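You operate a simulated robot arm through the tools that you are given. There is no shell and no other tool.

The job below is to be done with a simulated two-armed robot. You get a single attempt, and the scene is never put back.

## Task
Blow the dust off the disc on the long grey mat with the air wand.
Fine: turn on the green knob by the holder for it; leave that knob off and the wand in its holder. Where these are worked on the way, their far stop is far enough and under half their travel is too little: green knob. What is to be rubbed or washed off counts as gone when no trace of it is left.

It is judged by the outcome, as a careful person would: the job done as asked, and still so three seconds after it is handed in. It fails if anything else is knocked over, pushed out of place, dropped, spilled or broken.

## Robot
Two 7-joint arms with two-finger grippers on one trunk that stands fixed in place. Base frame: the origin is at the foot of the trunk, x ahead of it, y to its left, z up. Units: m, degrees, N and s.
The left shoulder is at [0.078, 0.151, 0.988], the right one opposite. With the tool pointing down near the work surface each hand reaches from about 0.1 to 0.78 m from the base axis, measured 20 degrees to its own side. Payload 2.54 kg a hand.
Tool frame (each hand has its own): the origin (TCP) lies between the finger pads and is the grasp point; the fingertips stand 0.03 m ahead of it; z points along the fingers, y is the line along which they close. The gripper opens to 0.116 m; its body begins 0.095 m behind the TCP.
Orientation is that of the tool frame in the base frame, as a unit quaternion [x, y, z, w]. With the fingers straight down and closing along the base's y, the tool's x points along the base's -x, its y along +y and its z along -z.

## Interface
- The arms move only by the tool step_arm. It takes "left_commands", "right_commands" or both (then of equal length, played together; a hand with none holds still); each is a list of rows, each a list of 3 entries, a list of its own where there are three numbers: the turn, a rotation vector about the tool's x, y, z in units of 8 degrees (1.0 is 8 degrees), then the shift along the tool's x, y, z in units of 40 mm (1.0 is 40 mm), then the gripper command, from -1 (fully open) to 1 (shut), values between in proportion. In form: [[[wx, wy, wz], [tx, ty, tz], claw], ...]. A call has 1 to 20 rows; each row shifts and turns the commanded pose from where the row before left it, along the tool's axes as they then stand. A call with a number of a shift or a turn outside -1 to 1 is refused whole. Each row takes 0.2 s and may step no farther than 0.05 m and 8.6 degrees from the row before; otherwise, or with a gripper value out of range, the whole call is refused. Where a pose cannot be reached the arm comes as near as it can. A force on the tool above 40 N (or 10 N above the force at the start of the call, whichever is more), or a blocked arm, ends the call early, and 0.2 s more pass. The fingers move at their own pace (about 0.072 m/s each) and stop on an object; they squeeze with about 38 N. The grip force told is the motor's: it shows also when the fingers shut on nothing. Time passes only in rows, and 0.2 s behind the last, so rows that do not move let the fingers close. The reply holds the time, the measured pose of the TCP, the force on the tool along the base axes, the opening and the grip force, in the units named above and with some noise, with the torque about the TCP (base axes, N m) and any sound that the robot's microphone picked up.
- Cameras (640 x 400 px; columns grow to the right, rows downward): "scene" is now at [0.1377, 0.0599, 1.1591]; the picture's right is [0.66, -0.75, 0.00], its down [-0.02, -0.02, -1.00] and it looks along [0.75, 0.66, -0.03] (base axes); focal length 214 px, centre (320, 200). "left" rides on the left gripper at [0.069, 0.015, -0.122] in its tool frame; the picture's right is [-0.21, 0.98, 0.00], its down [-0.83, -0.18, -0.53] and it looks along [-0.52, -0.11, 0.85] (tool axes); focal length 251 px, centre (320, 200). "right" rides on the right gripper at [0.069, -0.015, -0.122] in its tool frame; the picture's right is [0.22, 0.98, 0.00], its down [-0.83, 0.18, -0.53] and it looks along [-0.52, 0.11, 0.85] (tool axes); focal length 251 px, centre (320, 200). There is no depth. A picture from a camera that has moved, and an enlarged one, comes with that camera's place and axes in the base frame and with its lens.
- capture(camera): a new picture of that camera. No time passes.
- move_column(by): slides the trunk up (or, below 0, down) by that many m; the arms and the scene camera ride with it, the base frame stays. It gives what a move gives, with no picture.
- pan_tilt(pan, tilt): turns the head with the scene camera to pan (to the left, within 80 degrees either way) and tilt (down, from -29 to 69), counted from straight ahead of the robot. It gives what a move gives.
- close_up(camera, box): a new picture of the part [left, top, right, bottom] of that camera's present view, enlarged. No time passes.
- finish_job(): hands the job in; it is judged then, once.

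Nothing tells you positions but the pictures and the camera data. Unless the task says otherwise, let go and move clear before handing in.

The tools are called after ">>>" as a command line: name --argument value ..., lists and objects as JSON in quotes. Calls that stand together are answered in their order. step_arm: Moves the arms, as the interface text tells. Its arguments: {"type":"object","properties":{"left_commands":{"type":"array"},"right_commands":{"type":"array"}},"required":[]} The other tools are called the same way: move_column (by) moves the trunk up or down; pan_tilt (pan, tilt) turns the head that bears the scene camera; capture (camera) takes a picture; close_up (camera, box) takes an enlarged picture of a part of a camera's view; finish_job () hands the job in.

At the start:

```text
time: 0.0
left_tool_pos: [0.3472, 0.4351, 1.2417]
left_orientation: [0.001, 1.0, 0.002, 0.0]
left_wrist_force: [-0.3, -1.2, 0.2]
left_ft_torque: [-0.01, 0.04, 0.01]
left_width: 0.1161
left_finger_force: 0.1
right_tool_pos: [0.406, 0.0336, 1.2406]
right_orientation: [0.001, 1.0, 0.0, 0.0]
right_wrist_force: [-0.4, 0.9, -0.3]
right_ft_torque: [-0.04, -0.01, -0.02]
right_width: 0.1161
right_finger_force: 0.0
trunk travel left (down, up): [-0.225, 0.064]
head pan, tilt (commanded): [41.5, 1.9]
```

scene: 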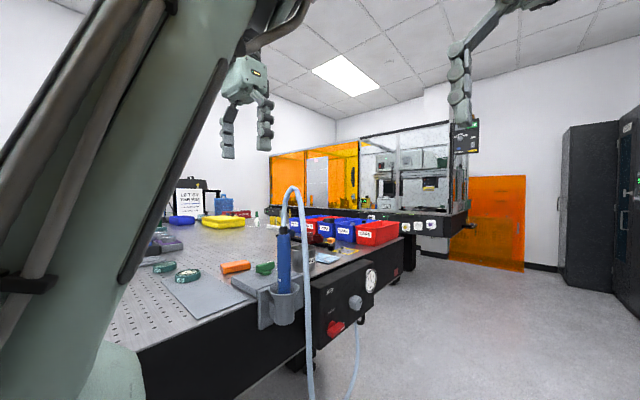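
right: 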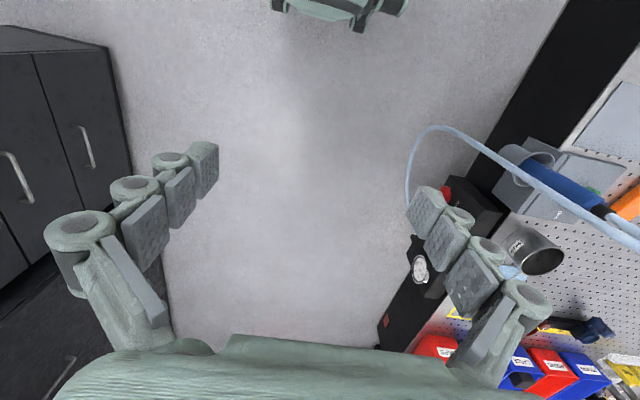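
left: 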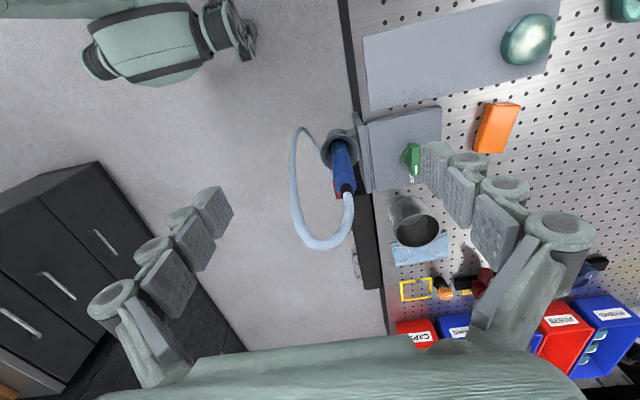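

I see an optical table to the left with a blue air wand in a holder at its edge, a green knob on a plate beside it, and a long grey mat. I'll look around more closely before moving.

>>> close_up --camera "scene" --box '[140, 180, 400, 350]'

>>> close_up --camera "left" --box '[280, 0, 640, 225]'

>>> close_up --camera "left" --box '[280, 90, 480, 260]'

>>> pan_tilt --pan 60 --tilt 40

>>> capture --camera "scene"

```text
2.35 times, centred on (270, 265) of scene
camera zoom: at [0.1377, 0.0599, 1.1591], right [0.66, -0.75, 0.0], down [-0.02, -0.02, -1.0], along [0.75, 0.66, -0.03], focal length 505 px, centre (438, 47)
```

zoom: 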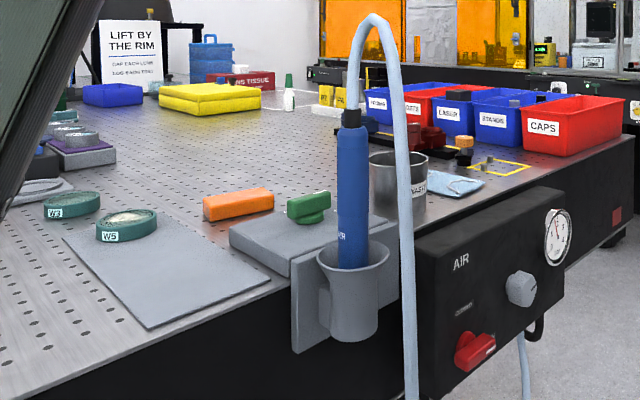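

```text
1.78 times, centred on (460, 112) of left
camera zoom: at [0.2776, 0.4484, 1.3639], right [0.22, 0.98, 0.0], down [0.83, -0.18, 0.53], along [0.52, -0.11, -0.85], focal length 447 px, centre (71, 356)
```

zoom: 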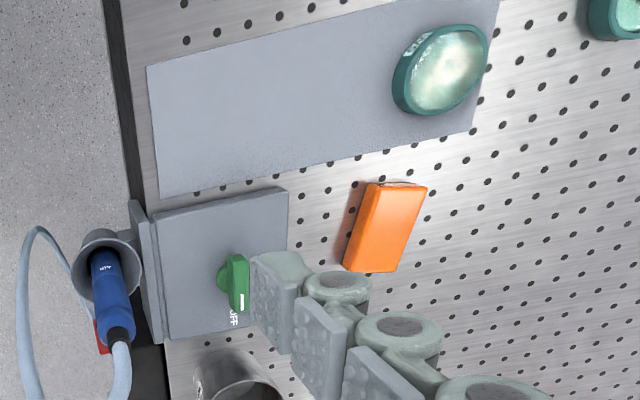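

```text
2.35 times, centred on (380, 175) of left
camera zoom: at [0.2776, 0.4484, 1.3639], right [0.22, 0.98, 0.0], down [0.83, -0.18, 0.53], along [0.52, -0.11, -0.85], focal length 592 px, centre (179, 259)
```

zoom: 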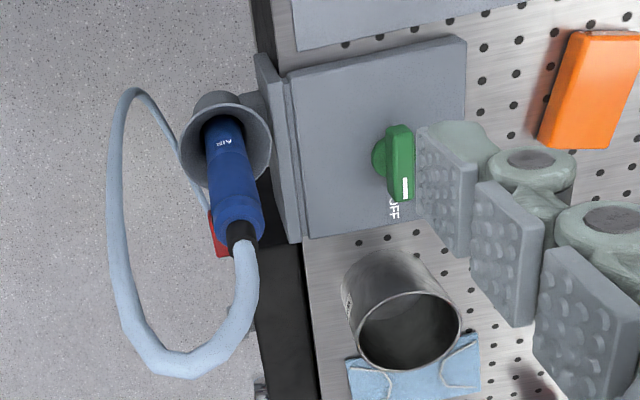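

```text
time: 1.0
left_tool_pos: [0.3459, 0.4343, 1.2413]
left_orientation: [0.002, 1.0, 0.002, 0.0]
left_wrist_force: [-0.5, -0.2, 0.1]
left_ft_torque: [-0.01, 0.0, 0.0]
left_width: 0.1159
left_finger_force: 0.0
right_tool_pos: [0.4057, 0.0339, 1.2402]
right_orientation: [0.001, 1.0, 0.002, 0.001]
right_wrist_force: [0.9, -0.5, 0.4]
right_ft_torque: [0.0, 0.0, -0.01]
right_width: 0.1159
right_finger_force: 0.1
trunk travel left (down, up): [-0.225, 0.064]
head pan, tilt (commanded): [60.0, 40.0]
```

```text
taken
camera scene: at [0.1123, 0.0734, 1.0984], right [0.87, -0.5, 0.0], down [-0.32, -0.56, -0.77], along [0.38, 0.66, -0.64], focal length 214 px, centre (320, 200)
```

scene: 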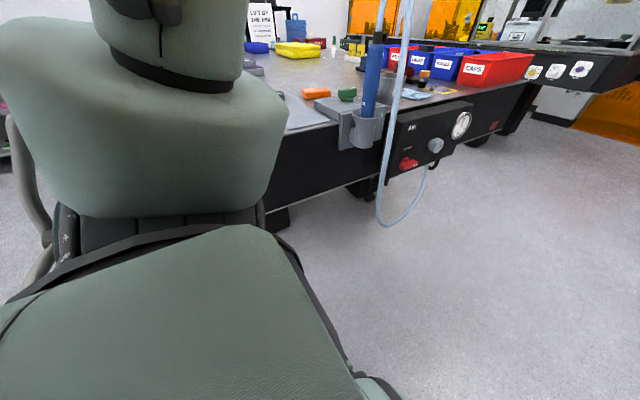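

The wand stands nozzle-down in a holder near (0.45, 0.45), the green knob is near (0.486, 0.574, 0.946), and the dusty disc is near (0.34, 0.74). I'll take a few more views to pin these down.

>>> pan_tilt --pan 52 --tilt 20

>>> capture --camera "scene"

>>> close_up --camera "scene" --box '[260, 60, 460, 185]'

>>> close_up --camera "right" --box '[400, 80, 640, 300]'

>>> close_up --camera "left" --box '[340, 0, 640, 188]'

```text
time: 1.9
left_tool_pos: [0.3465, 0.4356, 1.2408]
left_orientation: [0.0, 1.0, 0.001, 0.0]
left_wrist_force: [0.7, -0.6, -0.6]
left_ft_torque: [0.03, 0.02, -0.01]
left_width: 0.1161
left_finger_force: 0.1
right_tool_pos: [0.4069, 0.0318, 1.2419]
right_orientation: [0.0, 1.0, 0.002, 0.001]
right_wrist_force: [-0.2, 0.7, 0.3]
right_ft_torque: [0.0, 0.02, 0.01]
right_width: 0.1159
right_finger_force: 0.1
trunk travel left (down, up): [-0.225, 0.064]
head pan, tilt (commanded): [52.0, 20.0]
```

```text
taken
camera scene: at [0.127, 0.0732, 1.1296], right [0.79, -0.62, 0.0], down [-0.21, -0.27, -0.94], along [0.58, 0.74, -0.34], focal length 214 px, centre (320, 200)
```

scene: 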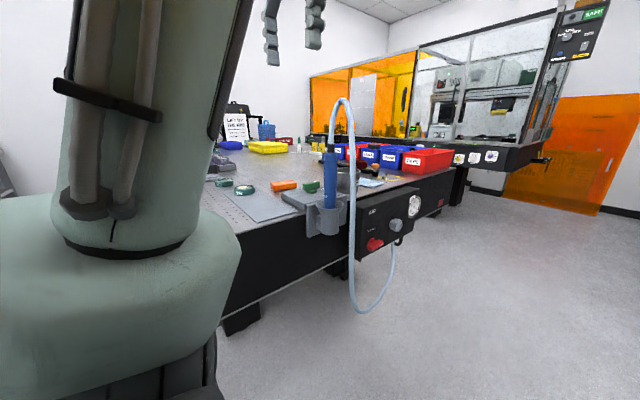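

```text
3.20 times, centred on (360, 122) of scene
camera zoom: at [0.127, 0.0732, 1.1296], right [0.79, -0.62, 0.0], down [-0.21, -0.27, -0.94], along [0.58, 0.74, -0.34], focal length 686 px, centre (192, 448)
```

zoom: 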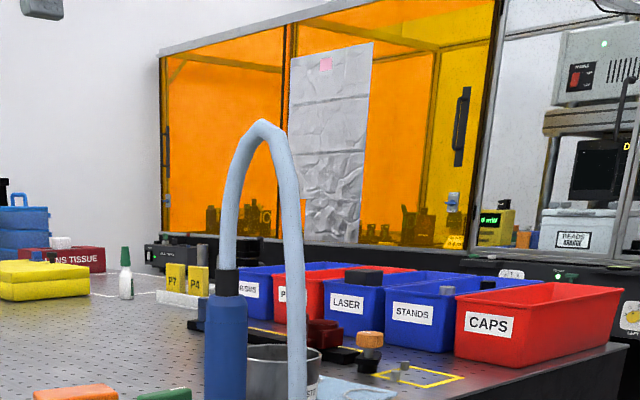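

```text
1.82 times, centred on (520, 190) of right
camera zoom: at [0.337, 0.0177, 1.3631], right [-0.21, 0.98, 0.0], down [0.83, 0.18, 0.53], along [0.52, 0.12, -0.84], focal length 457 px, centre (-44, 218)
```

zoom: 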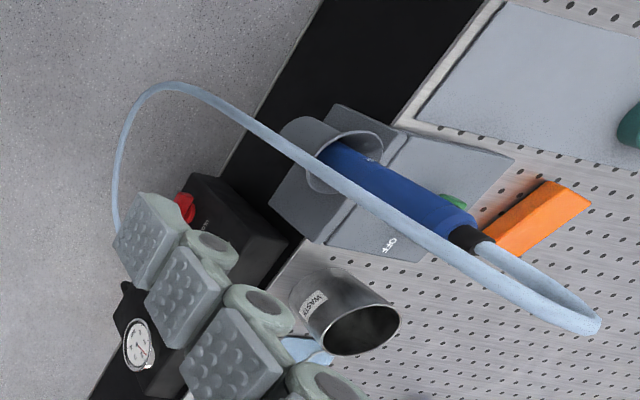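

```text
2.13 times, centred on (490, 94) of left
camera zoom: at [0.2776, 0.4484, 1.3638], right [0.22, 0.98, 0.0], down [0.83, -0.18, 0.53], along [0.52, -0.11, -0.85], focal length 535 px, centre (-42, 426)
```

zoom: 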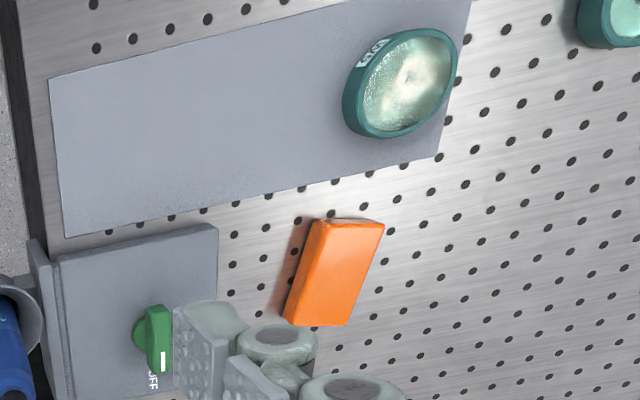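

The wand body stands vertical at about (0.446, 0.450), from z≈0.93 at the holder ring to 1.07 at the top, with the hose looping to the −y side. I'll move the left hand over the knob to view it and its labels.

>>> step_arm --left_commands '[[[0, 0, 0], [-0.115, 0.825, 0.555], -1], [[0, 0, 0], [-0.115, 0.825, 0.555], -1], [[0, 0, 0], [-0.115, 0.825, 0.555], -1], [[0, 0, 0], [-0.115, 0.825, 0.555], -1], [[0, 0, 0], [-0.115, 0.825, 0.555], -1], [[0, 0, 0], [0, 0, 0], -1]]'

>>> capture --camera "left"

>>> capture --camera "scene"

```text
time: 3.3
left_tool_pos: [0.3689, 0.6018, 1.132]
left_orientation: [0.001, 1.0, 0.003, -0.001]
left_wrist_force: [-0.2, -1.0, -0.4]
left_ft_torque: [-0.02, -0.05, -0.04]
left_width: 0.1157
left_finger_force: 0.1
right_tool_pos: [0.4059, 0.0327, 1.2419]
right_orientation: [0.001, 1.0, 0.001, 0.001]
right_wrist_force: [-0.6, 0.6, 0.9]
right_ft_torque: [0.02, 0.01, 0.0]
right_width: 0.1158
right_finger_force: 0.0
trunk travel left (down, up): [-0.225, 0.064]
head pan, tilt (commanded): [52.0, 20.0]
```

```text
taken
camera left: at [0.3017, 0.6152, 1.2544], right [0.22, 0.98, 0.0], down [0.82, -0.19, 0.53], along [0.52, -0.11, -0.85], focal length 251 px, centre (320, 200)
```

left: 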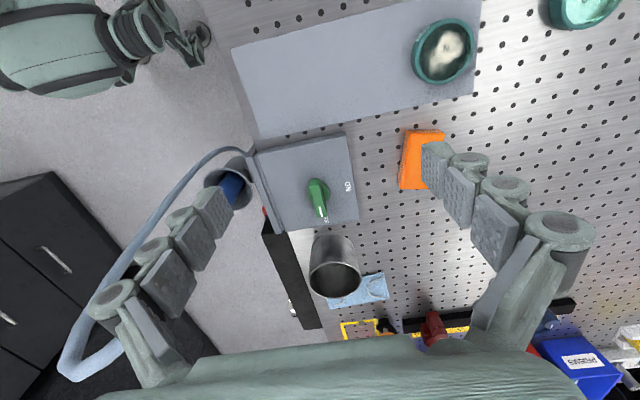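

```text
taken
camera scene: at [0.1269, 0.0729, 1.1298], right [0.79, -0.62, 0.0], down [-0.21, -0.27, -0.94], along [0.58, 0.74, -0.34], focal length 214 px, centre (320, 200)
```

scene: 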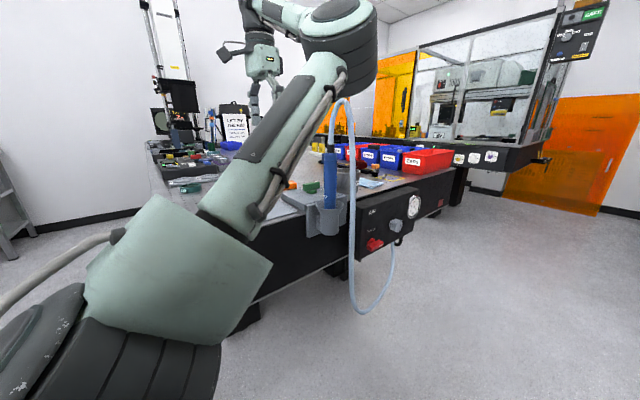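

>>> close_up --camera "left" --box '[240, 120, 400, 240]'

>>> close_up --camera "left" --box '[220, 0, 540, 200]'

>>> close_up --camera "left" --box '[390, 0, 500, 90]'

```text
3.33 times, centred on (320, 180) of left
camera zoom: at [0.3017, 0.6152, 1.2544], right [0.22, 0.98, 0.0], down [0.82, -0.19, 0.53], along [0.52, -0.11, -0.85], focal length 838 px, centre (320, 267)
```

zoom: 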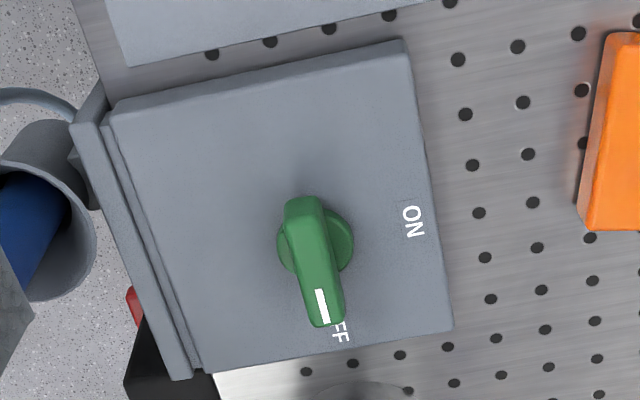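

```text
2.00 times, centred on (380, 100) of left
camera zoom: at [0.3017, 0.6152, 1.2544], right [0.22, 0.98, 0.0], down [0.82, -0.19, 0.53], along [0.52, -0.11, -0.85], focal length 503 px, centre (200, 400)
```

zoom: 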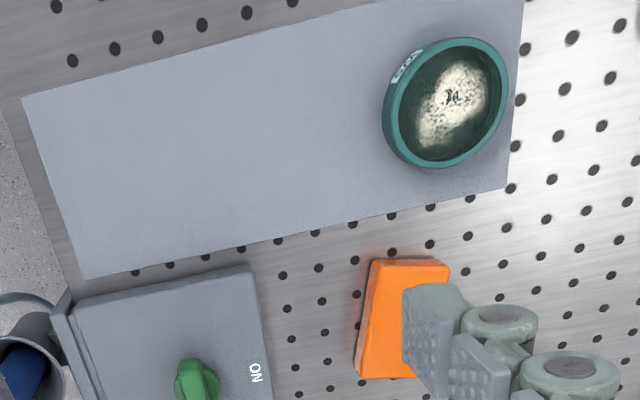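

```text
4.44 times, centred on (445, 45) of left
camera zoom: at [0.3017, 0.6152, 1.2544], right [0.22, 0.98, 0.0], down [0.82, -0.19, 0.53], along [0.52, -0.11, -0.85], focal length 1118 px, centre (-236, 889)
```

zoom: 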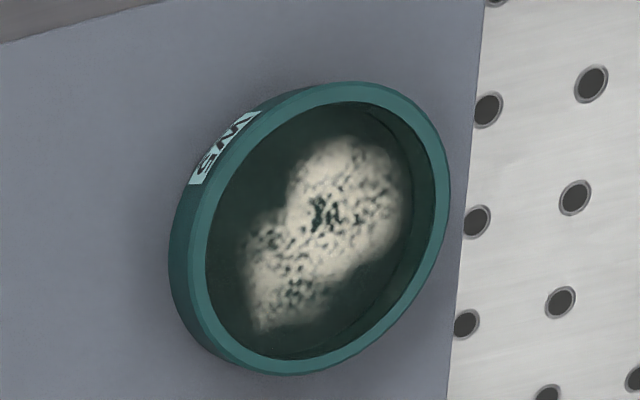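

The knob bar points along +x at OFF, with ON toward +y, so it turns counter-clockwise seen from above, about an axis near (0.481, 0.574). I'll zoom in to judge its heights before gripping.

>>> close_up --camera "scene" --box '[280, 150, 376, 210]'

>>> close_up --camera "left" --box '[290, 160, 354, 240]'

```text
6.67 times, centred on (328, 180) of scene
camera zoom: at [0.1269, 0.0729, 1.1298], right [0.79, -0.62, 0.0], down [-0.21, -0.27, -0.94], along [0.58, 0.74, -0.34], focal length 1430 px, centre (267, 333)
```

zoom: 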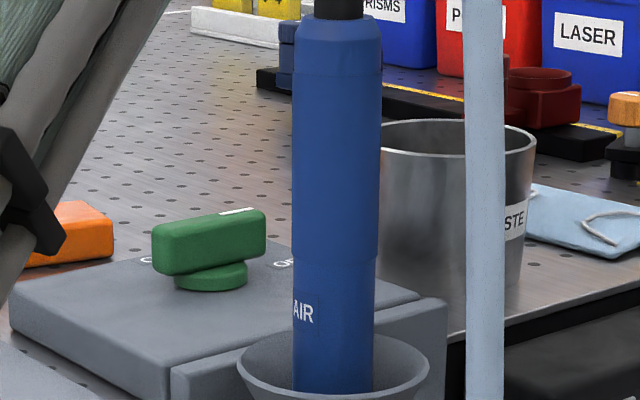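

```text
5.00 times, centred on (322, 200) of left
camera zoom: at [0.3017, 0.6152, 1.2544], right [0.22, 0.98, 0.0], down [0.82, -0.19, 0.53], along [0.52, -0.11, -0.85], focal length 1257 px, centre (310, 200)
```

zoom: 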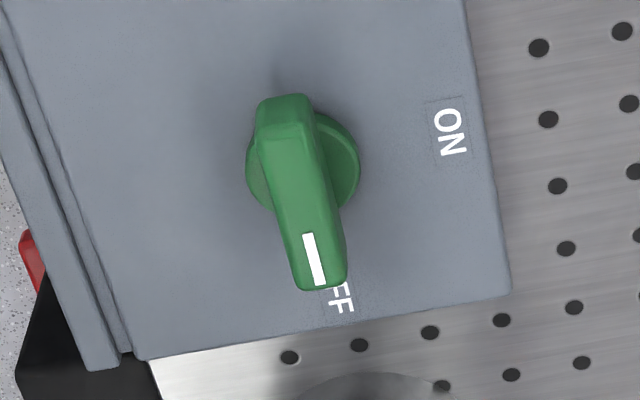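

I have a good picture of the knob; now I'm checking how close the left elbow is to the hose before reaching further.

>>> capture --camera "right"

>>> pan_tilt --pan 52 --tilt 0

>>> capture --camera "scene"

```text
taken
camera right: at [0.3369, 0.0173, 1.3632], right [-0.21, 0.98, 0.0], down [0.83, 0.18, 0.54], along [0.52, 0.12, -0.84], focal length 251 px, centre (320, 200)
```

right: 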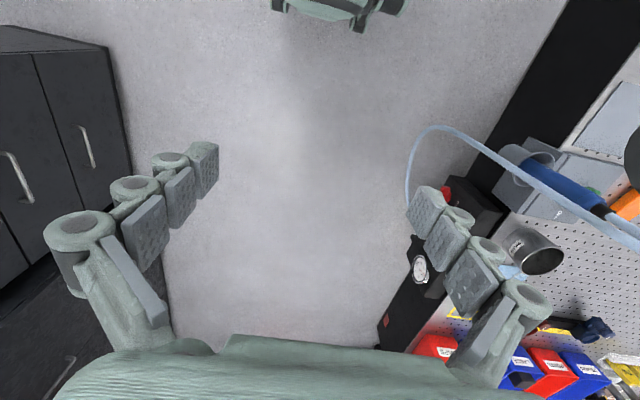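

```text
time: 4.1
left_tool_pos: [0.3695, 0.6016, 1.1312]
left_orientation: [0.001, 1.0, 0.002, -0.001]
left_wrist_force: [0.3, -0.1, -0.2]
left_ft_torque: [0.05, 0.02, 0.01]
left_width: 0.1159
left_finger_force: 0.0
right_tool_pos: [0.4065, 0.0332, 1.2411]
right_orientation: [0.0, 1.0, 0.002, 0.001]
right_wrist_force: [0.0, -0.2, 0.1]
right_ft_torque: [-0.01, 0.01, 0.02]
right_width: 0.1162
right_finger_force: 0.1
trunk travel left (down, up): [-0.225, 0.064]
head pan, tilt (commanded): [52.0, 0.0]
```

```text
taken
camera scene: at [0.1252, 0.0708, 1.1619], right [0.79, -0.62, 0.0], down [0.0, 0.0, -1.0], along [0.62, 0.79, 0.0], focal length 214 px, centre (320, 200)
```

scene: 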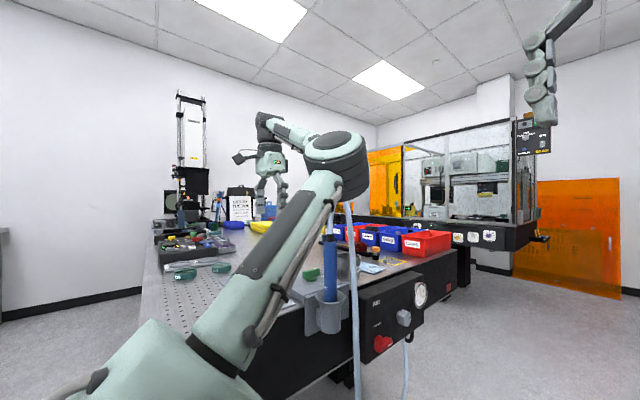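

The elbow sits at roughly (0.35, 0.32, 1.22), inboard and near the hose apex. I'll raise the trunk to lift the elbow, then approach the knob in small stages while watching the hose.

>>> move_column --by 0.06

>>> step_arm --left_commands '[[[0, 0, 0], [-0.5, 0, 0.5], 0], [[0, 0, 0], [-0.5, 0, 0.5], 0], [[0, 0, 0], [-0.3, 0, 0.5], 0], [[0, 0, 0], [0, 0, 0], 0]]'

>>> capture --camera "scene"

>>> capture --camera "left"

```text
time: 5.1
left_tool_pos: [0.369, 0.6021, 1.1913]
left_orientation: [0.001, 1.0, 0.002, 0.0]
left_wrist_force: [-0.3, 0.2, 0.6]
left_ft_torque: [0.01, 0.02, -0.01]
left_width: 0.116
left_finger_force: 0.1
right_tool_pos: [0.4072, 0.0337, 1.3005]
right_orientation: [0.0, 1.0, 0.001, 0.0]
right_wrist_force: [0.9, 0.1, -0.1]
right_ft_torque: [0.01, -0.01, -0.01]
right_width: 0.1161
right_finger_force: 0.2
trunk travel left (down, up): [-0.285, 0.004]
head pan, tilt (commanded): [52.0, 0.0]
```

```text
time: 6.1
left_tool_pos: [0.4229, 0.603, 1.131]
left_orientation: [0.002, 1.0, 0.002, 0.0]
left_wrist_force: [-0.5, 0.4, 0.5]
left_ft_torque: [-0.01, 0.01, 0.0]
left_width: 0.058
left_finger_force: 0.1
right_tool_pos: [0.4058, 0.0351, 1.3012]
right_orientation: [0.001, 1.0, 0.0, 0.0]
right_wrist_force: [-0.1, -0.5, 0.5]
right_ft_torque: [-0.03, -0.03, -0.01]
right_width: 0.116
right_finger_force: 0.0
trunk travel left (down, up): [-0.285, 0.004]
head pan, tilt (commanded): [52.0, 0.0]
```

```text
taken
camera scene: at [0.1249, 0.0705, 1.2221], right [0.79, -0.62, 0.0], down [0.0, 0.0, -1.0], along [0.62, 0.79, 0.0], focal length 214 px, centre (320, 200)
```

scene: 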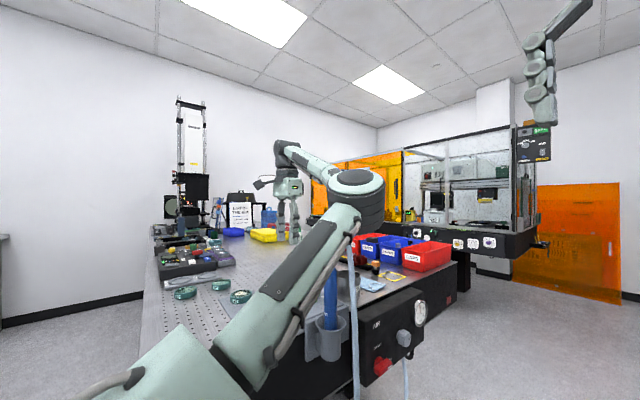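

```text
taken
camera left: at [0.354, 0.6164, 1.2538], right [0.22, 0.98, 0.0], down [0.82, -0.18, 0.53], along [0.52, -0.11, -0.85], focal length 251 px, centre (320, 200)
```

left: 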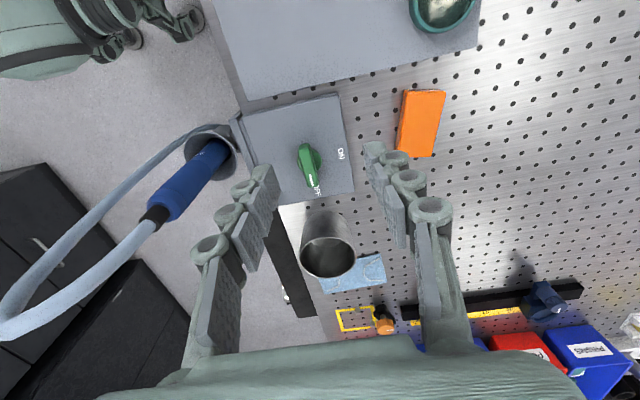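

The elbow sticks out inboard, so reaching down to the knob could press the forearm into the hose. I'll turn the right hand's camera to look across at that region as a side view.

>>> step_arm --right_commands '[[[0, 0, -1], [0, 0, 0], -1], [[0, 0, -1], [0, 0, 0], -1], [[0, 0, -1], [0, 0, 0], -1], [[0, 0, -1], [0, 0, 0], -1], [[0, 0, -1], [0, 0, 0], -1], [[0, 0, -1], [0, 0, 0], -1], [[0, 0, -1], [0, 0, 0], -1], [[0, 0, -1], [0, 0, 0], -1], [[0, 0, -1], [0, 0, 0], -1], [[0, 0, -1], [0, 0, 0], -1], [[0, 0, -1], [0, 0, 0], -1], [[0, -1, 0], [0, 0, 0], -1], [[0, -1, 0], [0, 0, 0], -1], [[0, -1, 0], [0, 0, 0], -1], [[0, -1, 0], [0, 0, 0], -1], [[0, 0, 0], [0, 0, 0], -1]]'

>>> capture --camera "right"

>>> capture --camera "scene"

```text
time: 9.5
left_tool_pos: [0.4218, 0.604, 1.1323]
left_orientation: [0.001, 1.0, 0.002, 0.001]
left_wrist_force: [1.4, 0.2, 0.5]
left_ft_torque: [0.0, -0.03, -0.01]
left_width: 0.058
left_finger_force: 0.0
right_tool_pos: [0.3244, 0.0474, 1.2028]
right_orientation: [-0.667, 0.691, 0.193, 0.2]
right_wrist_force: [-0.3, -0.6, 0.8]
right_ft_torque: [-0.02, 0.03, -0.01]
right_width: 0.116
right_finger_force: 0.1
right hand out of reach, approached as far as the arm can: row 6, 7, 8, 9, 10, 11
trunk travel left (down, up): [-0.285, 0.004]
head pan, tilt (commanded): [52.0, 0.0]
```

```text
taken
camera right: at [0.3353, -0.0777, 1.269], right [-0.98, -0.15, -0.12], down [-0.17, 0.42, 0.89], along [-0.08, 0.9, -0.44], focal length 251 px, centre (320, 200)
```

right: 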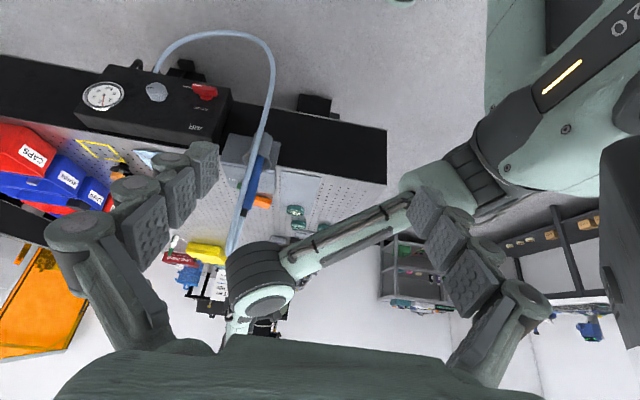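

```text
taken
camera scene: at [0.125, 0.0708, 1.222], right [0.79, -0.62, 0.0], down [0.0, 0.0, -1.0], along [0.62, 0.79, 0.0], focal length 214 px, centre (320, 200)
```

scene: 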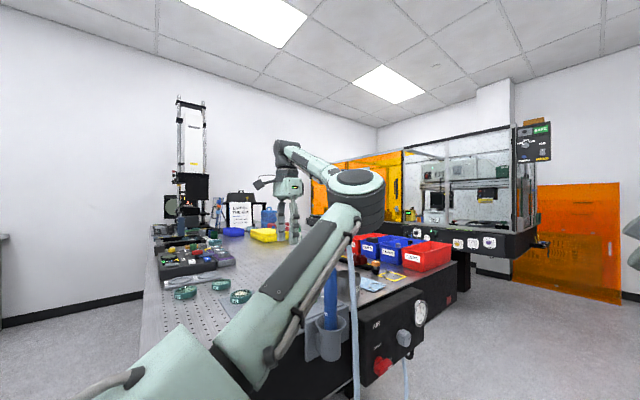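

>>> close_up --camera "right" --box '[150, 100, 350, 340]'

>>> close_up --camera "left" --box '[0, 80, 280, 360]'

```text
1.67 times, centred on (250, 220) of right
camera zoom: at [0.3353, -0.0777, 1.269], right [-0.98, -0.15, -0.12], down [-0.17, 0.42, 0.89], along [-0.08, 0.9, -0.44], focal length 419 px, centre (437, 167)
```

zoom: 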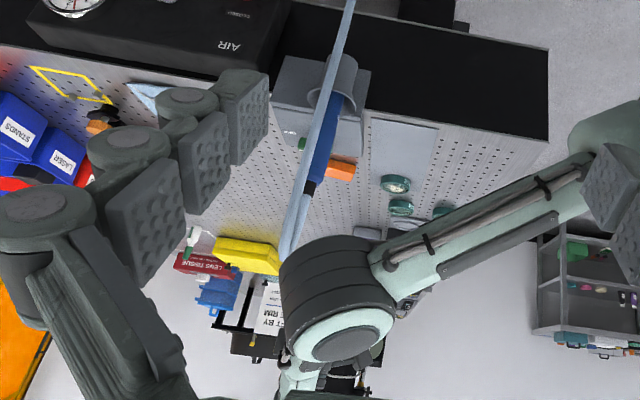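

```text
1.43 times, centred on (140, 220) of left
camera zoom: at [0.354, 0.6166, 1.2537], right [0.22, 0.98, 0.0], down [0.83, -0.18, 0.53], along [0.52, -0.11, -0.85], focal length 359 px, centre (577, 171)
```

zoom: 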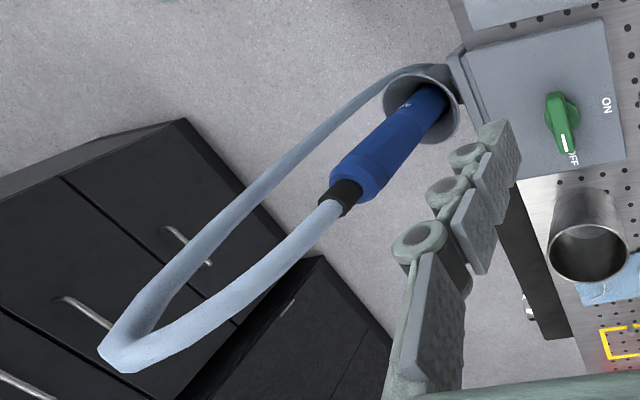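

The right camera view (inverted) confirms the left elbow is just beside the hose apex. I'll back the left hand off to free space over the table and test how turning the hand affects reach and the elbow.

>>> step_arm --left_commands '[[[0, 0, 0], [0.8, 0, -0.6], 0], [[0, 0, 0], [0.8, 0, -0.6], 0], [[0, 0, 0], [0.7, 0, -0.6], 0], [[0, 0, -1], [0, 0, 0], 0], [[0, 0, -1], [0, 0, 0], 0], [[0, 0, -1], [0, 0, 0], 0], [[0, 0, -1], [0, 0, 0], 0], [[0, 0, -1], [0, 0, 0], 0], [[0, 0, -1], [0, 0, 0], 0]]'

>>> capture --camera "scene"

>>> capture --camera "right"

```text
time: 11.5
left_tool_pos: [0.3301, 0.6017, 1.205]
left_orientation: [-0.408, 0.913, 0.002, 0.002]
left_wrist_force: [0.3, 1.0, -0.7]
left_ft_torque: [-0.02, -0.02, 0.02]
left_width: 0.0582
left_finger_force: 0.0
right_tool_pos: [0.3247, 0.0462, 1.2028]
right_orientation: [-0.668, 0.692, 0.19, 0.199]
right_wrist_force: [0.4, 0.6, -0.1]
right_ft_torque: [0.0, -0.03, -0.02]
right_width: 0.1159
right_finger_force: 0.2
trunk travel left (down, up): [-0.285, 0.004]
head pan, tilt (commanded): [52.0, 0.0]
```

```text
taken
camera scene: at [0.1251, 0.0707, 1.222], right [0.79, -0.62, 0.0], down [0.0, 0.0, -1.0], along [0.62, 0.79, 0.0], focal length 214 px, centre (320, 200)
```

scene: 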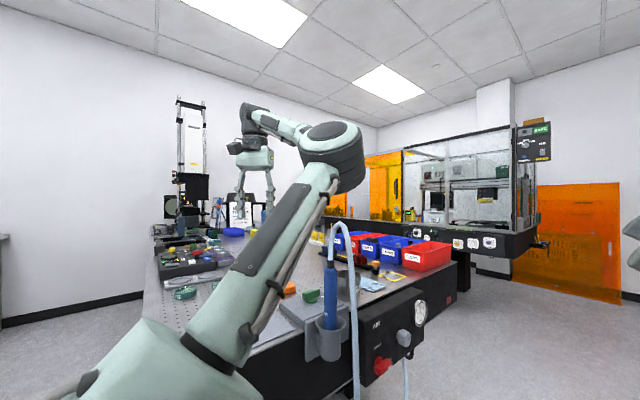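

```text
taken
camera right: at [0.3355, -0.0776, 1.2691], right [-0.98, -0.15, -0.11], down [-0.17, 0.42, 0.89], along [-0.08, 0.89, -0.44], focal length 251 px, centre (320, 200)
```

right: 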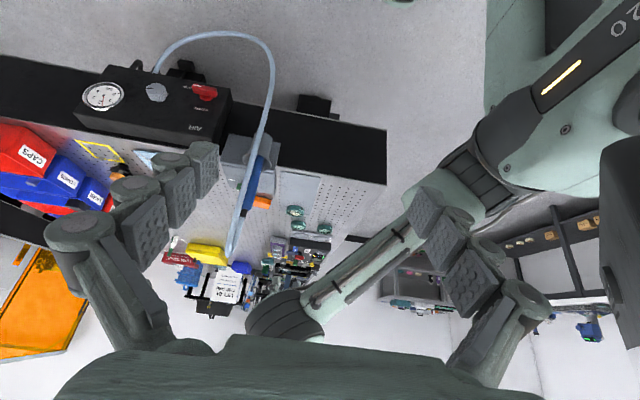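

Yawing works, but the elbow stays inboard. A lower trunk with the hand tilted in from the −x side should keep the forearm at x≈0.34, clear of the hose at x≈0.44, so I'll lower the trunk in stages while keeping the hand high.

>>> step_arm --left_commands '[[[0, 0, 1], [0, 0, 0], 0], [[0, 0, 1], [0, 0, 0], 0], [[0, 0, 1], [0, 0, 0], 0], [[0, 0, 1], [0, 0, 0], 0], [[0, 0, 1], [0, 0, 0], 0], [[0, 0, 1], [0, 0, 0], 0]]'

>>> move_column --by -0.12

>>> step_arm --left_commands '[[[0, 0, 0], [0, 0, -1], 0], [[0, 0, 0], [0, 0, -1], 0], [[0, 0, 0], [0, 0, -1], 0], [[0, 0, 0], [0, 0, -0.5], 0], [[0, 0, 0], [0, 0, 0], 0]]'

>>> capture --camera "scene"

```text
time: 12.9
left_tool_pos: [0.3292, 0.6018, 1.2038]
left_orientation: [0.001, 1.0, 0.002, 0.0]
left_wrist_force: [-0.2, 0.1, -0.3]
left_ft_torque: [0.01, -0.02, 0.01]
left_width: 0.0578
left_finger_force: 0.0
right_tool_pos: [0.3258, 0.0465, 1.2023]
right_orientation: [-0.667, 0.692, 0.191, 0.199]
right_wrist_force: [0.7, -0.7, 0.4]
right_ft_torque: [0.03, 0.01, -0.01]
right_width: 0.1159
right_finger_force: 0.2
trunk travel left (down, up): [-0.285, 0.004]
head pan, tilt (commanded): [52.0, 0.0]
```

```text
time: 14.4
left_tool_pos: [0.3301, 0.6015, 1.0841]
left_orientation: [-0.001, 1.0, 0.002, 0.001]
left_wrist_force: [0.6, 0.3, -0.4]
left_ft_torque: [-0.02, 0.0, -0.01]
left_width: 0.0579
left_finger_force: 0.1
right_tool_pos: [0.3239, 0.0457, 1.0829]
right_orientation: [-0.667, 0.692, 0.191, 0.199]
right_wrist_force: [-0.1, -0.7, -0.3]
right_ft_torque: [0.0, -0.01, 0.02]
right_width: 0.116
right_finger_force: 0.1
trunk travel left (down, up): [-0.165, 0.124]
head pan, tilt (commanded): [52.0, 0.0]
```

```text
time: 15.6
left_tool_pos: [0.3302, 0.6003, 1.1635]
left_orientation: [0.001, 1.0, 0.003, 0.001]
left_wrist_force: [-0.7, 0.3, -0.5]
left_ft_torque: [0.0, -0.01, 0.01]
left_width: 0.0581
left_finger_force: 0.0
left hand out of reach, approached as far as the arm can: row 3, 4
right_tool_pos: [0.3247, 0.0463, 1.0823]
right_orientation: [-0.667, 0.692, 0.191, 0.2]
right_wrist_force: [0.1, 0.0, 0.0]
right_ft_torque: [-0.02, 0.01, -0.04]
right_width: 0.116
right_finger_force: 0.1
trunk travel left (down, up): [-0.165, 0.124]
head pan, tilt (commanded): [52.0, 0.0]
```

```text
taken
camera scene: at [0.125, 0.0707, 1.102], right [0.79, -0.62, 0.0], down [0.0, 0.0, -1.0], along [0.62, 0.79, 0.0], focal length 214 px, centre (320, 200)
```

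scene: 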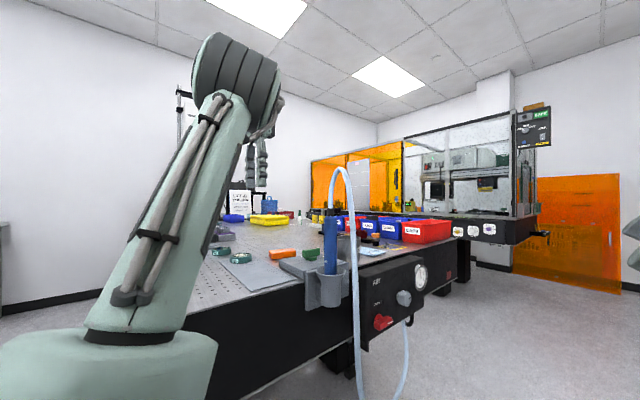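

Stretching the arm brought the elbow up above the shoulder–wrist line, which is what I want. I'll raise the trunk again and check whether the elbow stays up as the hand comes down.

>>> move_column --by 0.12

>>> step_arm --left_commands '[[[0, 0, 0], [0, 0, 0.8], 0], [[0, 0, 0], [0, 0, 0.8], 0], [[0, 0, 0], [0, 0, 0.8], 0], [[0, 0, 0], [0, 0, 0], 0]]'

>>> capture --camera "scene"

>>> capture --camera "right"

```text
time: 17.1
left_tool_pos: [0.3309, 0.6003, 1.2832]
left_orientation: [0.001, 1.0, 0.002, 0.001]
left_wrist_force: [0.1, -0.3, 0.8]
left_ft_torque: [0.0, 0.02, 0.0]
left_width: 0.0581
left_finger_force: 0.0
right_tool_pos: [0.3248, 0.0472, 1.2022]
right_orientation: [-0.667, 0.692, 0.192, 0.199]
right_wrist_force: [1.1, 0.4, 0.2]
right_ft_torque: [0.05, 0.02, -0.01]
right_width: 0.1161
right_finger_force: 0.2
trunk travel left (down, up): [-0.285, 0.004]
head pan, tilt (commanded): [52.0, 0.0]
```

```text
time: 18.1
left_tool_pos: [0.3308, 0.6013, 1.1874]
left_orientation: [0.001, 1.0, 0.003, 0.001]
left_wrist_force: [0.4, -1.1, -0.3]
left_ft_torque: [0.0, -0.01, 0.02]
left_width: 0.0581
left_finger_force: 0.1
right_tool_pos: [0.3245, 0.0459, 1.2011]
right_orientation: [-0.668, 0.691, 0.192, 0.199]
right_wrist_force: [-0.3, -0.7, 0.4]
right_ft_torque: [-0.01, 0.0, -0.05]
right_width: 0.1156
right_finger_force: 0.0
trunk travel left (down, up): [-0.285, 0.004]
head pan, tilt (commanded): [52.0, 0.0]
```

```text
taken
camera scene: at [0.1248, 0.0705, 1.2221], right [0.79, -0.62, 0.0], down [0.0, 0.0, -1.0], along [0.62, 0.79, 0.0], focal length 214 px, centre (320, 200)
```

scene: 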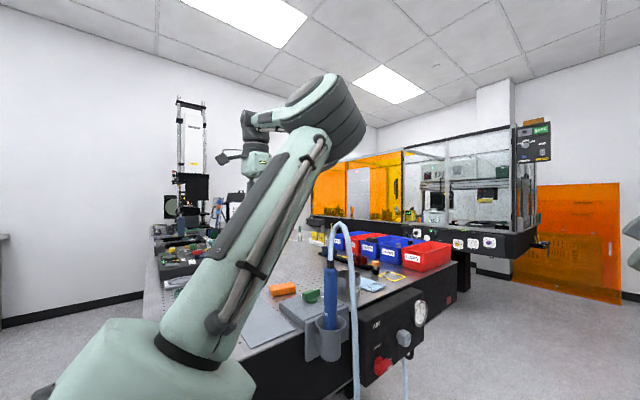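

```text
taken
camera right: at [0.3352, -0.0778, 1.2692], right [-0.98, -0.15, -0.12], down [-0.17, 0.42, 0.89], along [-0.08, 0.89, -0.44], focal length 251 px, centre (320, 200)
```

right: 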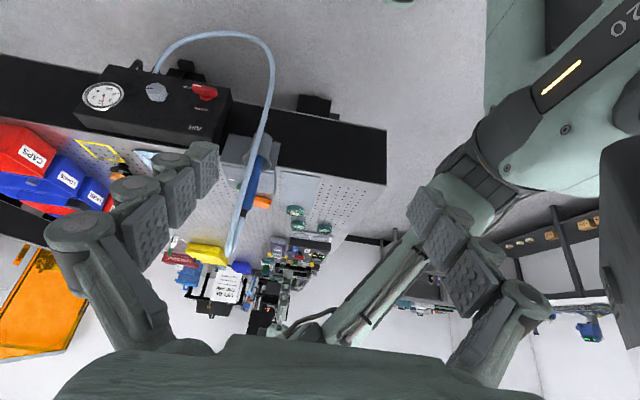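

The elbow now stays up at about (0.30, 0.27, 1.32), clear of the hose. I'll close the fingers, tilt the hand 35° toward +x, and check the clearance again.

>>> step_arm --left_commands '[[[0, -1, 0], [0, 0, 0], 1], [[0, -1, 0], [0, 0, 0], 1], [[0, -1, 0], [0, 0, 0], 1], [[0, -1, 0], [0, 0, 0], 1], [[0, -0.4, 0], [0, 0, 0], 1], [[0, 0, 0], [0, 0, 0], 1]]'

>>> capture --camera "scene"

>>> capture --camera "left"

```text
time: 19.5
left_tool_pos: [0.33, 0.6004, 1.1873]
left_orientation: [0.002, 0.953, 0.002, 0.303]
left_wrist_force: [0.6, 0.3, 0.0]
left_ft_torque: [0.04, 0.01, -0.02]
left_width: 0.0
left_finger_force: 28.9
right_tool_pos: [0.3244, 0.0461, 1.2029]
right_orientation: [-0.667, 0.691, 0.192, 0.2]
right_wrist_force: [-0.6, 0.1, 0.4]
right_ft_torque: [0.02, -0.02, -0.02]
right_width: 0.1159
right_finger_force: 0.0
trunk travel left (down, up): [-0.285, 0.004]
head pan, tilt (commanded): [52.0, 0.0]
```

```text
taken
camera scene: at [0.1251, 0.0707, 1.222], right [0.79, -0.62, 0.0], down [0.0, 0.0, -1.0], along [0.62, 0.79, 0.0], focal length 214 px, centre (320, 200)
```

scene: 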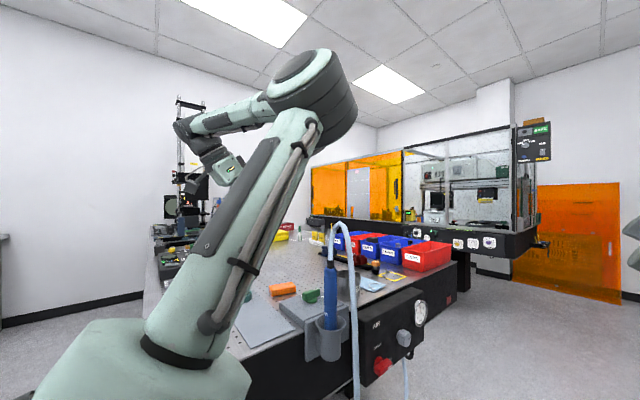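

```text
taken
camera left: at [0.205, 0.6145, 1.2479], right [0.18, 0.98, 0.13], down [0.36, -0.19, 0.91], along [0.91, -0.11, -0.39], focal length 251 px, centre (320, 200)
```

left: 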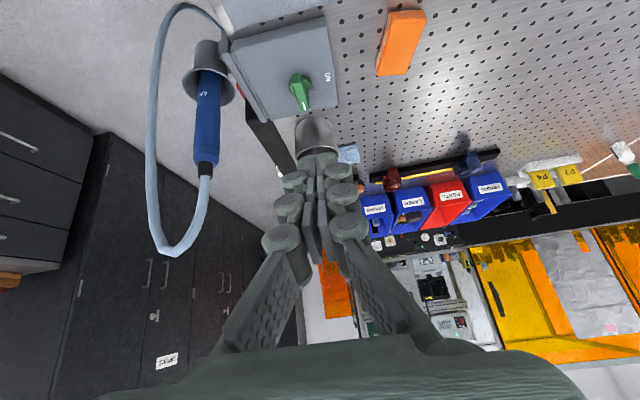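

Elbow is well clear. I'll bring the closed fingertips to just above the plate, beside the knob bar on its −y side.

>>> step_arm --left_commands '[[[0, 0, 0], [-0.198, -0.271, 0.887], 1], [[0, 0, 0], [-0.198, -0.271, 0.887], 1], [[0, 0, 0], [-0.198, -0.271, 0.887], 1], [[0, 0, 0], [-0.198, -0.271, 0.887], 1], [[0, 0, 0], [-0.198, -0.271, 0.887], 1], [[0, 0, 0], [-0.198, -0.271, 0.887], 1], [[0, 0, 0], [0, 0, 0], 1]]'

>>> capture --camera "scene"

>>> capture --camera "left"

>>> capture --camera "right"

```text
time: 21.1
left_tool_pos: [0.4914, 0.5345, 1.0392]
left_orientation: [0.002, 0.953, 0.002, 0.303]
left_wrist_force: [-0.1, 0.4, 0.2]
left_ft_torque: [-0.03, -0.02, 0.01]
left_width: 0.0
left_finger_force: 28.5
right_tool_pos: [0.3245, 0.0461, 1.202]
right_orientation: [-0.667, 0.692, 0.192, 0.199]
right_wrist_force: [0.3, 0.0, 0.1]
right_ft_torque: [0.02, 0.02, -0.01]
right_width: 0.116
right_finger_force: 0.0
trunk travel left (down, up): [-0.285, 0.004]
head pan, tilt (commanded): [52.0, 0.0]
```

```text
taken
camera scene: at [0.125, 0.0706, 1.2221], right [0.79, -0.62, 0.0], down [0.0, 0.0, -1.0], along [0.62, 0.79, 0.0], focal length 214 px, centre (320, 200)
```

scene: 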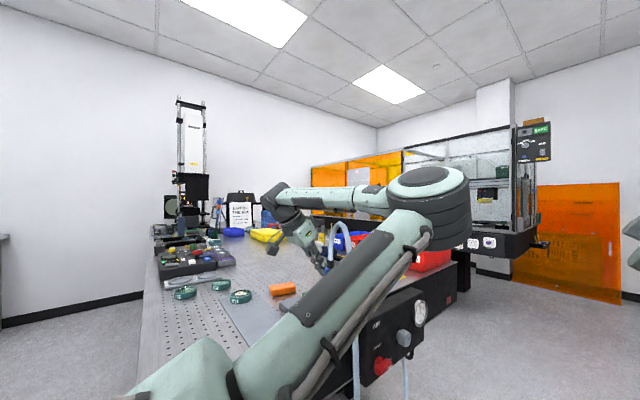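

```text
taken
camera left: at [0.3655, 0.5487, 1.0999], right [0.18, 0.98, 0.13], down [0.37, -0.19, 0.91], along [0.91, -0.11, -0.39], focal length 251 px, centre (320, 200)
```

left: 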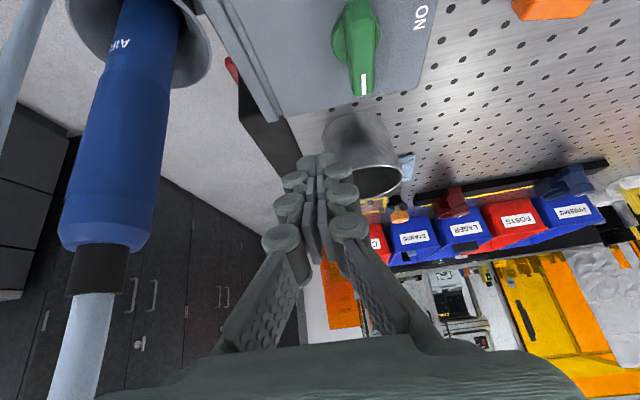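

```text
taken
camera right: at [0.3353, -0.0777, 1.2692], right [-0.98, -0.15, -0.11], down [-0.17, 0.42, 0.89], along [-0.08, 0.89, -0.44], focal length 251 px, centre (320, 200)
```

right: 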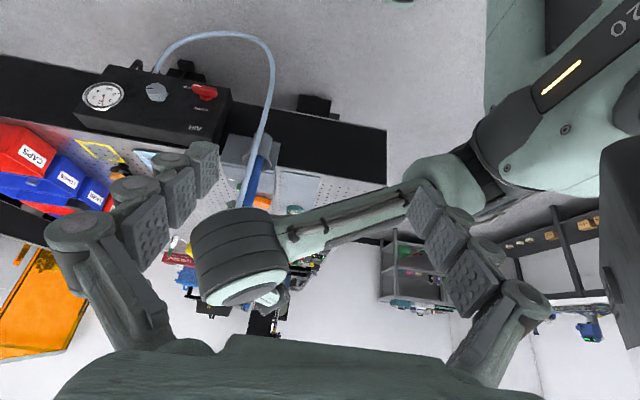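

As the hand came in, the elbow drifted inboard again but is still clear. I'll keep the arm more extended by raising the hand relative to the trunk and lowering the trunk, so the forearm stays well away from the hose.

>>> step_arm --left_commands '[[[0, 0, 0], [-0.43, 0, -0.614], 1], [[0, 0, 0], [-0.43, 0, -0.614], 1], [[0, 0, 0], [-0.43, 0, -0.614], 1], [[0, 0, 0], [-0.43, 0, -0.614], 1]]'

>>> move_column --by -0.13

>>> capture --camera "scene"

>>> capture --camera "right"

```text
time: 22.1
left_tool_pos: [0.4918, 0.5377, 1.1619]
left_orientation: [0.002, 0.953, 0.002, 0.302]
left_wrist_force: [0.4, -0.1, -0.4]
left_ft_torque: [0.0, 0.05, -0.02]
left_width: 0.0001
left_finger_force: 29.3
right_tool_pos: [0.3239, 0.0474, 1.2024]
right_orientation: [-0.668, 0.691, 0.192, 0.2]
right_wrist_force: [0.1, 0.9, 0.2]
right_ft_torque: [0.0, -0.01, -0.01]
right_width: 0.1161
right_finger_force: 0.1
trunk travel left (down, up): [-0.285, 0.004]
head pan, tilt (commanded): [52.0, 0.0]
```

```text
time: 23.7
left_tool_pos: [0.4911, 0.5372, 1.032]
left_orientation: [0.001, 0.953, 0.002, 0.303]
left_wrist_force: [1.1, 0.1, 0.0]
left_ft_torque: [-0.03, -0.02, 0.0]
left_width: 0.0
left_finger_force: 28.8
right_tool_pos: [0.3239, 0.0473, 1.072]
right_orientation: [-0.668, 0.691, 0.192, 0.199]
right_wrist_force: [0.2, 0.1, -0.3]
right_ft_torque: [0.01, -0.02, 0.01]
right_width: 0.116
right_finger_force: 0.0
trunk travel left (down, up): [-0.155, 0.134]
head pan, tilt (commanded): [52.0, 0.0]
```

```text
taken
camera scene: at [0.125, 0.0707, 1.0921], right [0.79, -0.62, 0.0], down [0.0, 0.0, -1.0], along [0.62, 0.79, 0.0], focal length 214 px, centre (320, 200)
```

scene: 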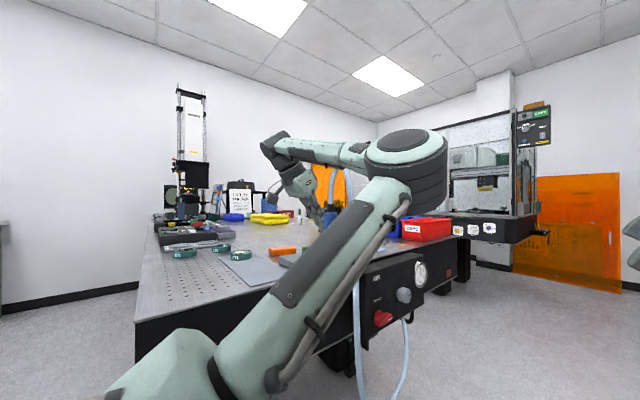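

```text
taken
camera right: at [0.3353, -0.0777, 1.1392], right [-0.98, -0.15, -0.11], down [-0.17, 0.42, 0.89], along [-0.08, 0.89, -0.44], focal length 251 px, centre (320, 200)
```

right: 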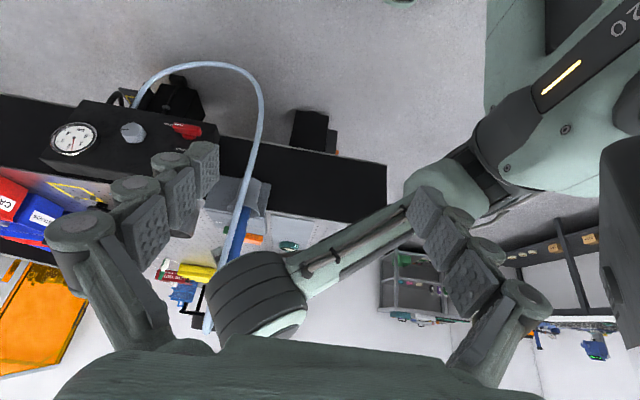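

>>> step_arm --left_commands '[[[0, 0, 0], [-0.43, 0, -0.614], 1], [[0, 0, 0], [-0.43, 0, -0.614], 1], [[0, 0, 0], [-0.43, 0, -0.614], 1], [[0, 0, 0], [-0.43, 0, -0.614], 1]]'

>>> move_column --by -0.14

>>> capture --camera "scene"

>>> capture --camera "right"

>>> capture --camera "left"

```text
time: 24.7
left_tool_pos: [0.4912, 0.5356, 1.153]
left_orientation: [0.001, 0.953, 0.002, 0.302]
left_wrist_force: [0.1, 0.4, 0.1]
left_ft_torque: [-0.01, 0.03, -0.01]
left_width: 0.0
left_finger_force: 28.4
right_tool_pos: [0.3255, 0.0456, 1.0716]
right_orientation: [-0.667, 0.691, 0.192, 0.199]
right_wrist_force: [-1.2, 0.3, -0.7]
right_ft_torque: [-0.02, -0.01, 0.01]
right_width: 0.1159
right_finger_force: 0.0
trunk travel left (down, up): [-0.155, 0.134]
head pan, tilt (commanded): [52.0, 0.0]
```

```text
time: 26.4
left_tool_pos: [0.4915, 0.536, 1.0113]
left_orientation: [0.002, 0.953, 0.001, 0.303]
left_wrist_force: [-0.5, 0.3, -0.4]
left_ft_torque: [0.03, 0.01, 0.01]
left_width: 0.0002
left_finger_force: 28.7
right_tool_pos: [0.3253, 0.0465, 0.9324]
right_orientation: [-0.667, 0.691, 0.192, 0.2]
right_wrist_force: [0.7, 0.1, 0.2]
right_ft_torque: [-0.02, -0.01, -0.04]
right_width: 0.1161
right_finger_force: 0.0
trunk travel left (down, up): [-0.015, 0.274]
head pan, tilt (commanded): [52.0, 0.0]
```

```text
taken
camera scene: at [0.125, 0.0707, 0.9521], right [0.79, -0.62, 0.0], down [0.0, 0.0, -1.0], along [0.62, 0.79, 0.0], focal length 214 px, centre (320, 200)
```

scene: 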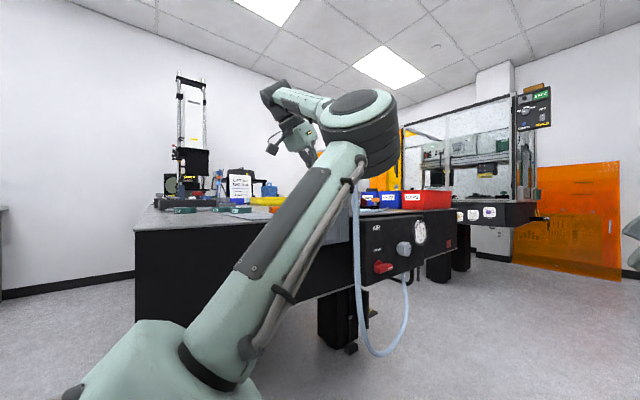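

```text
taken
camera right: at [0.3354, -0.0777, 0.9992], right [-0.98, -0.15, -0.11], down [-0.17, 0.42, 0.89], along [-0.08, 0.89, -0.44], focal length 251 px, centre (320, 200)
```

right: 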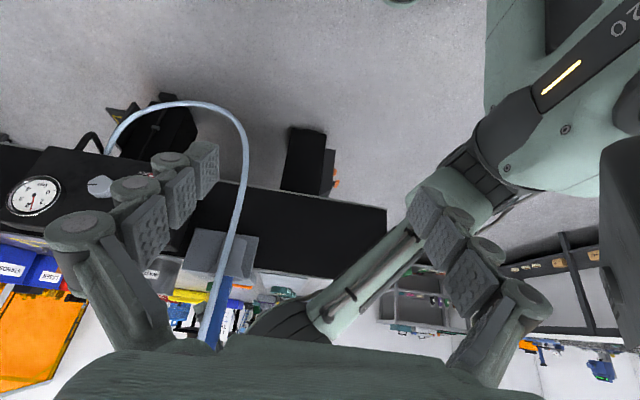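

```text
taken
camera left: at [0.3656, 0.5491, 1.0719], right [0.18, 0.98, 0.13], down [0.37, -0.19, 0.91], along [0.91, -0.11, -0.39], focal length 251 px, centre (320, 200)
```

left: 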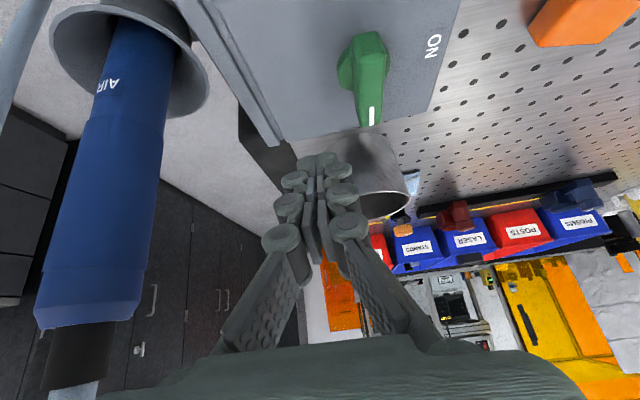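

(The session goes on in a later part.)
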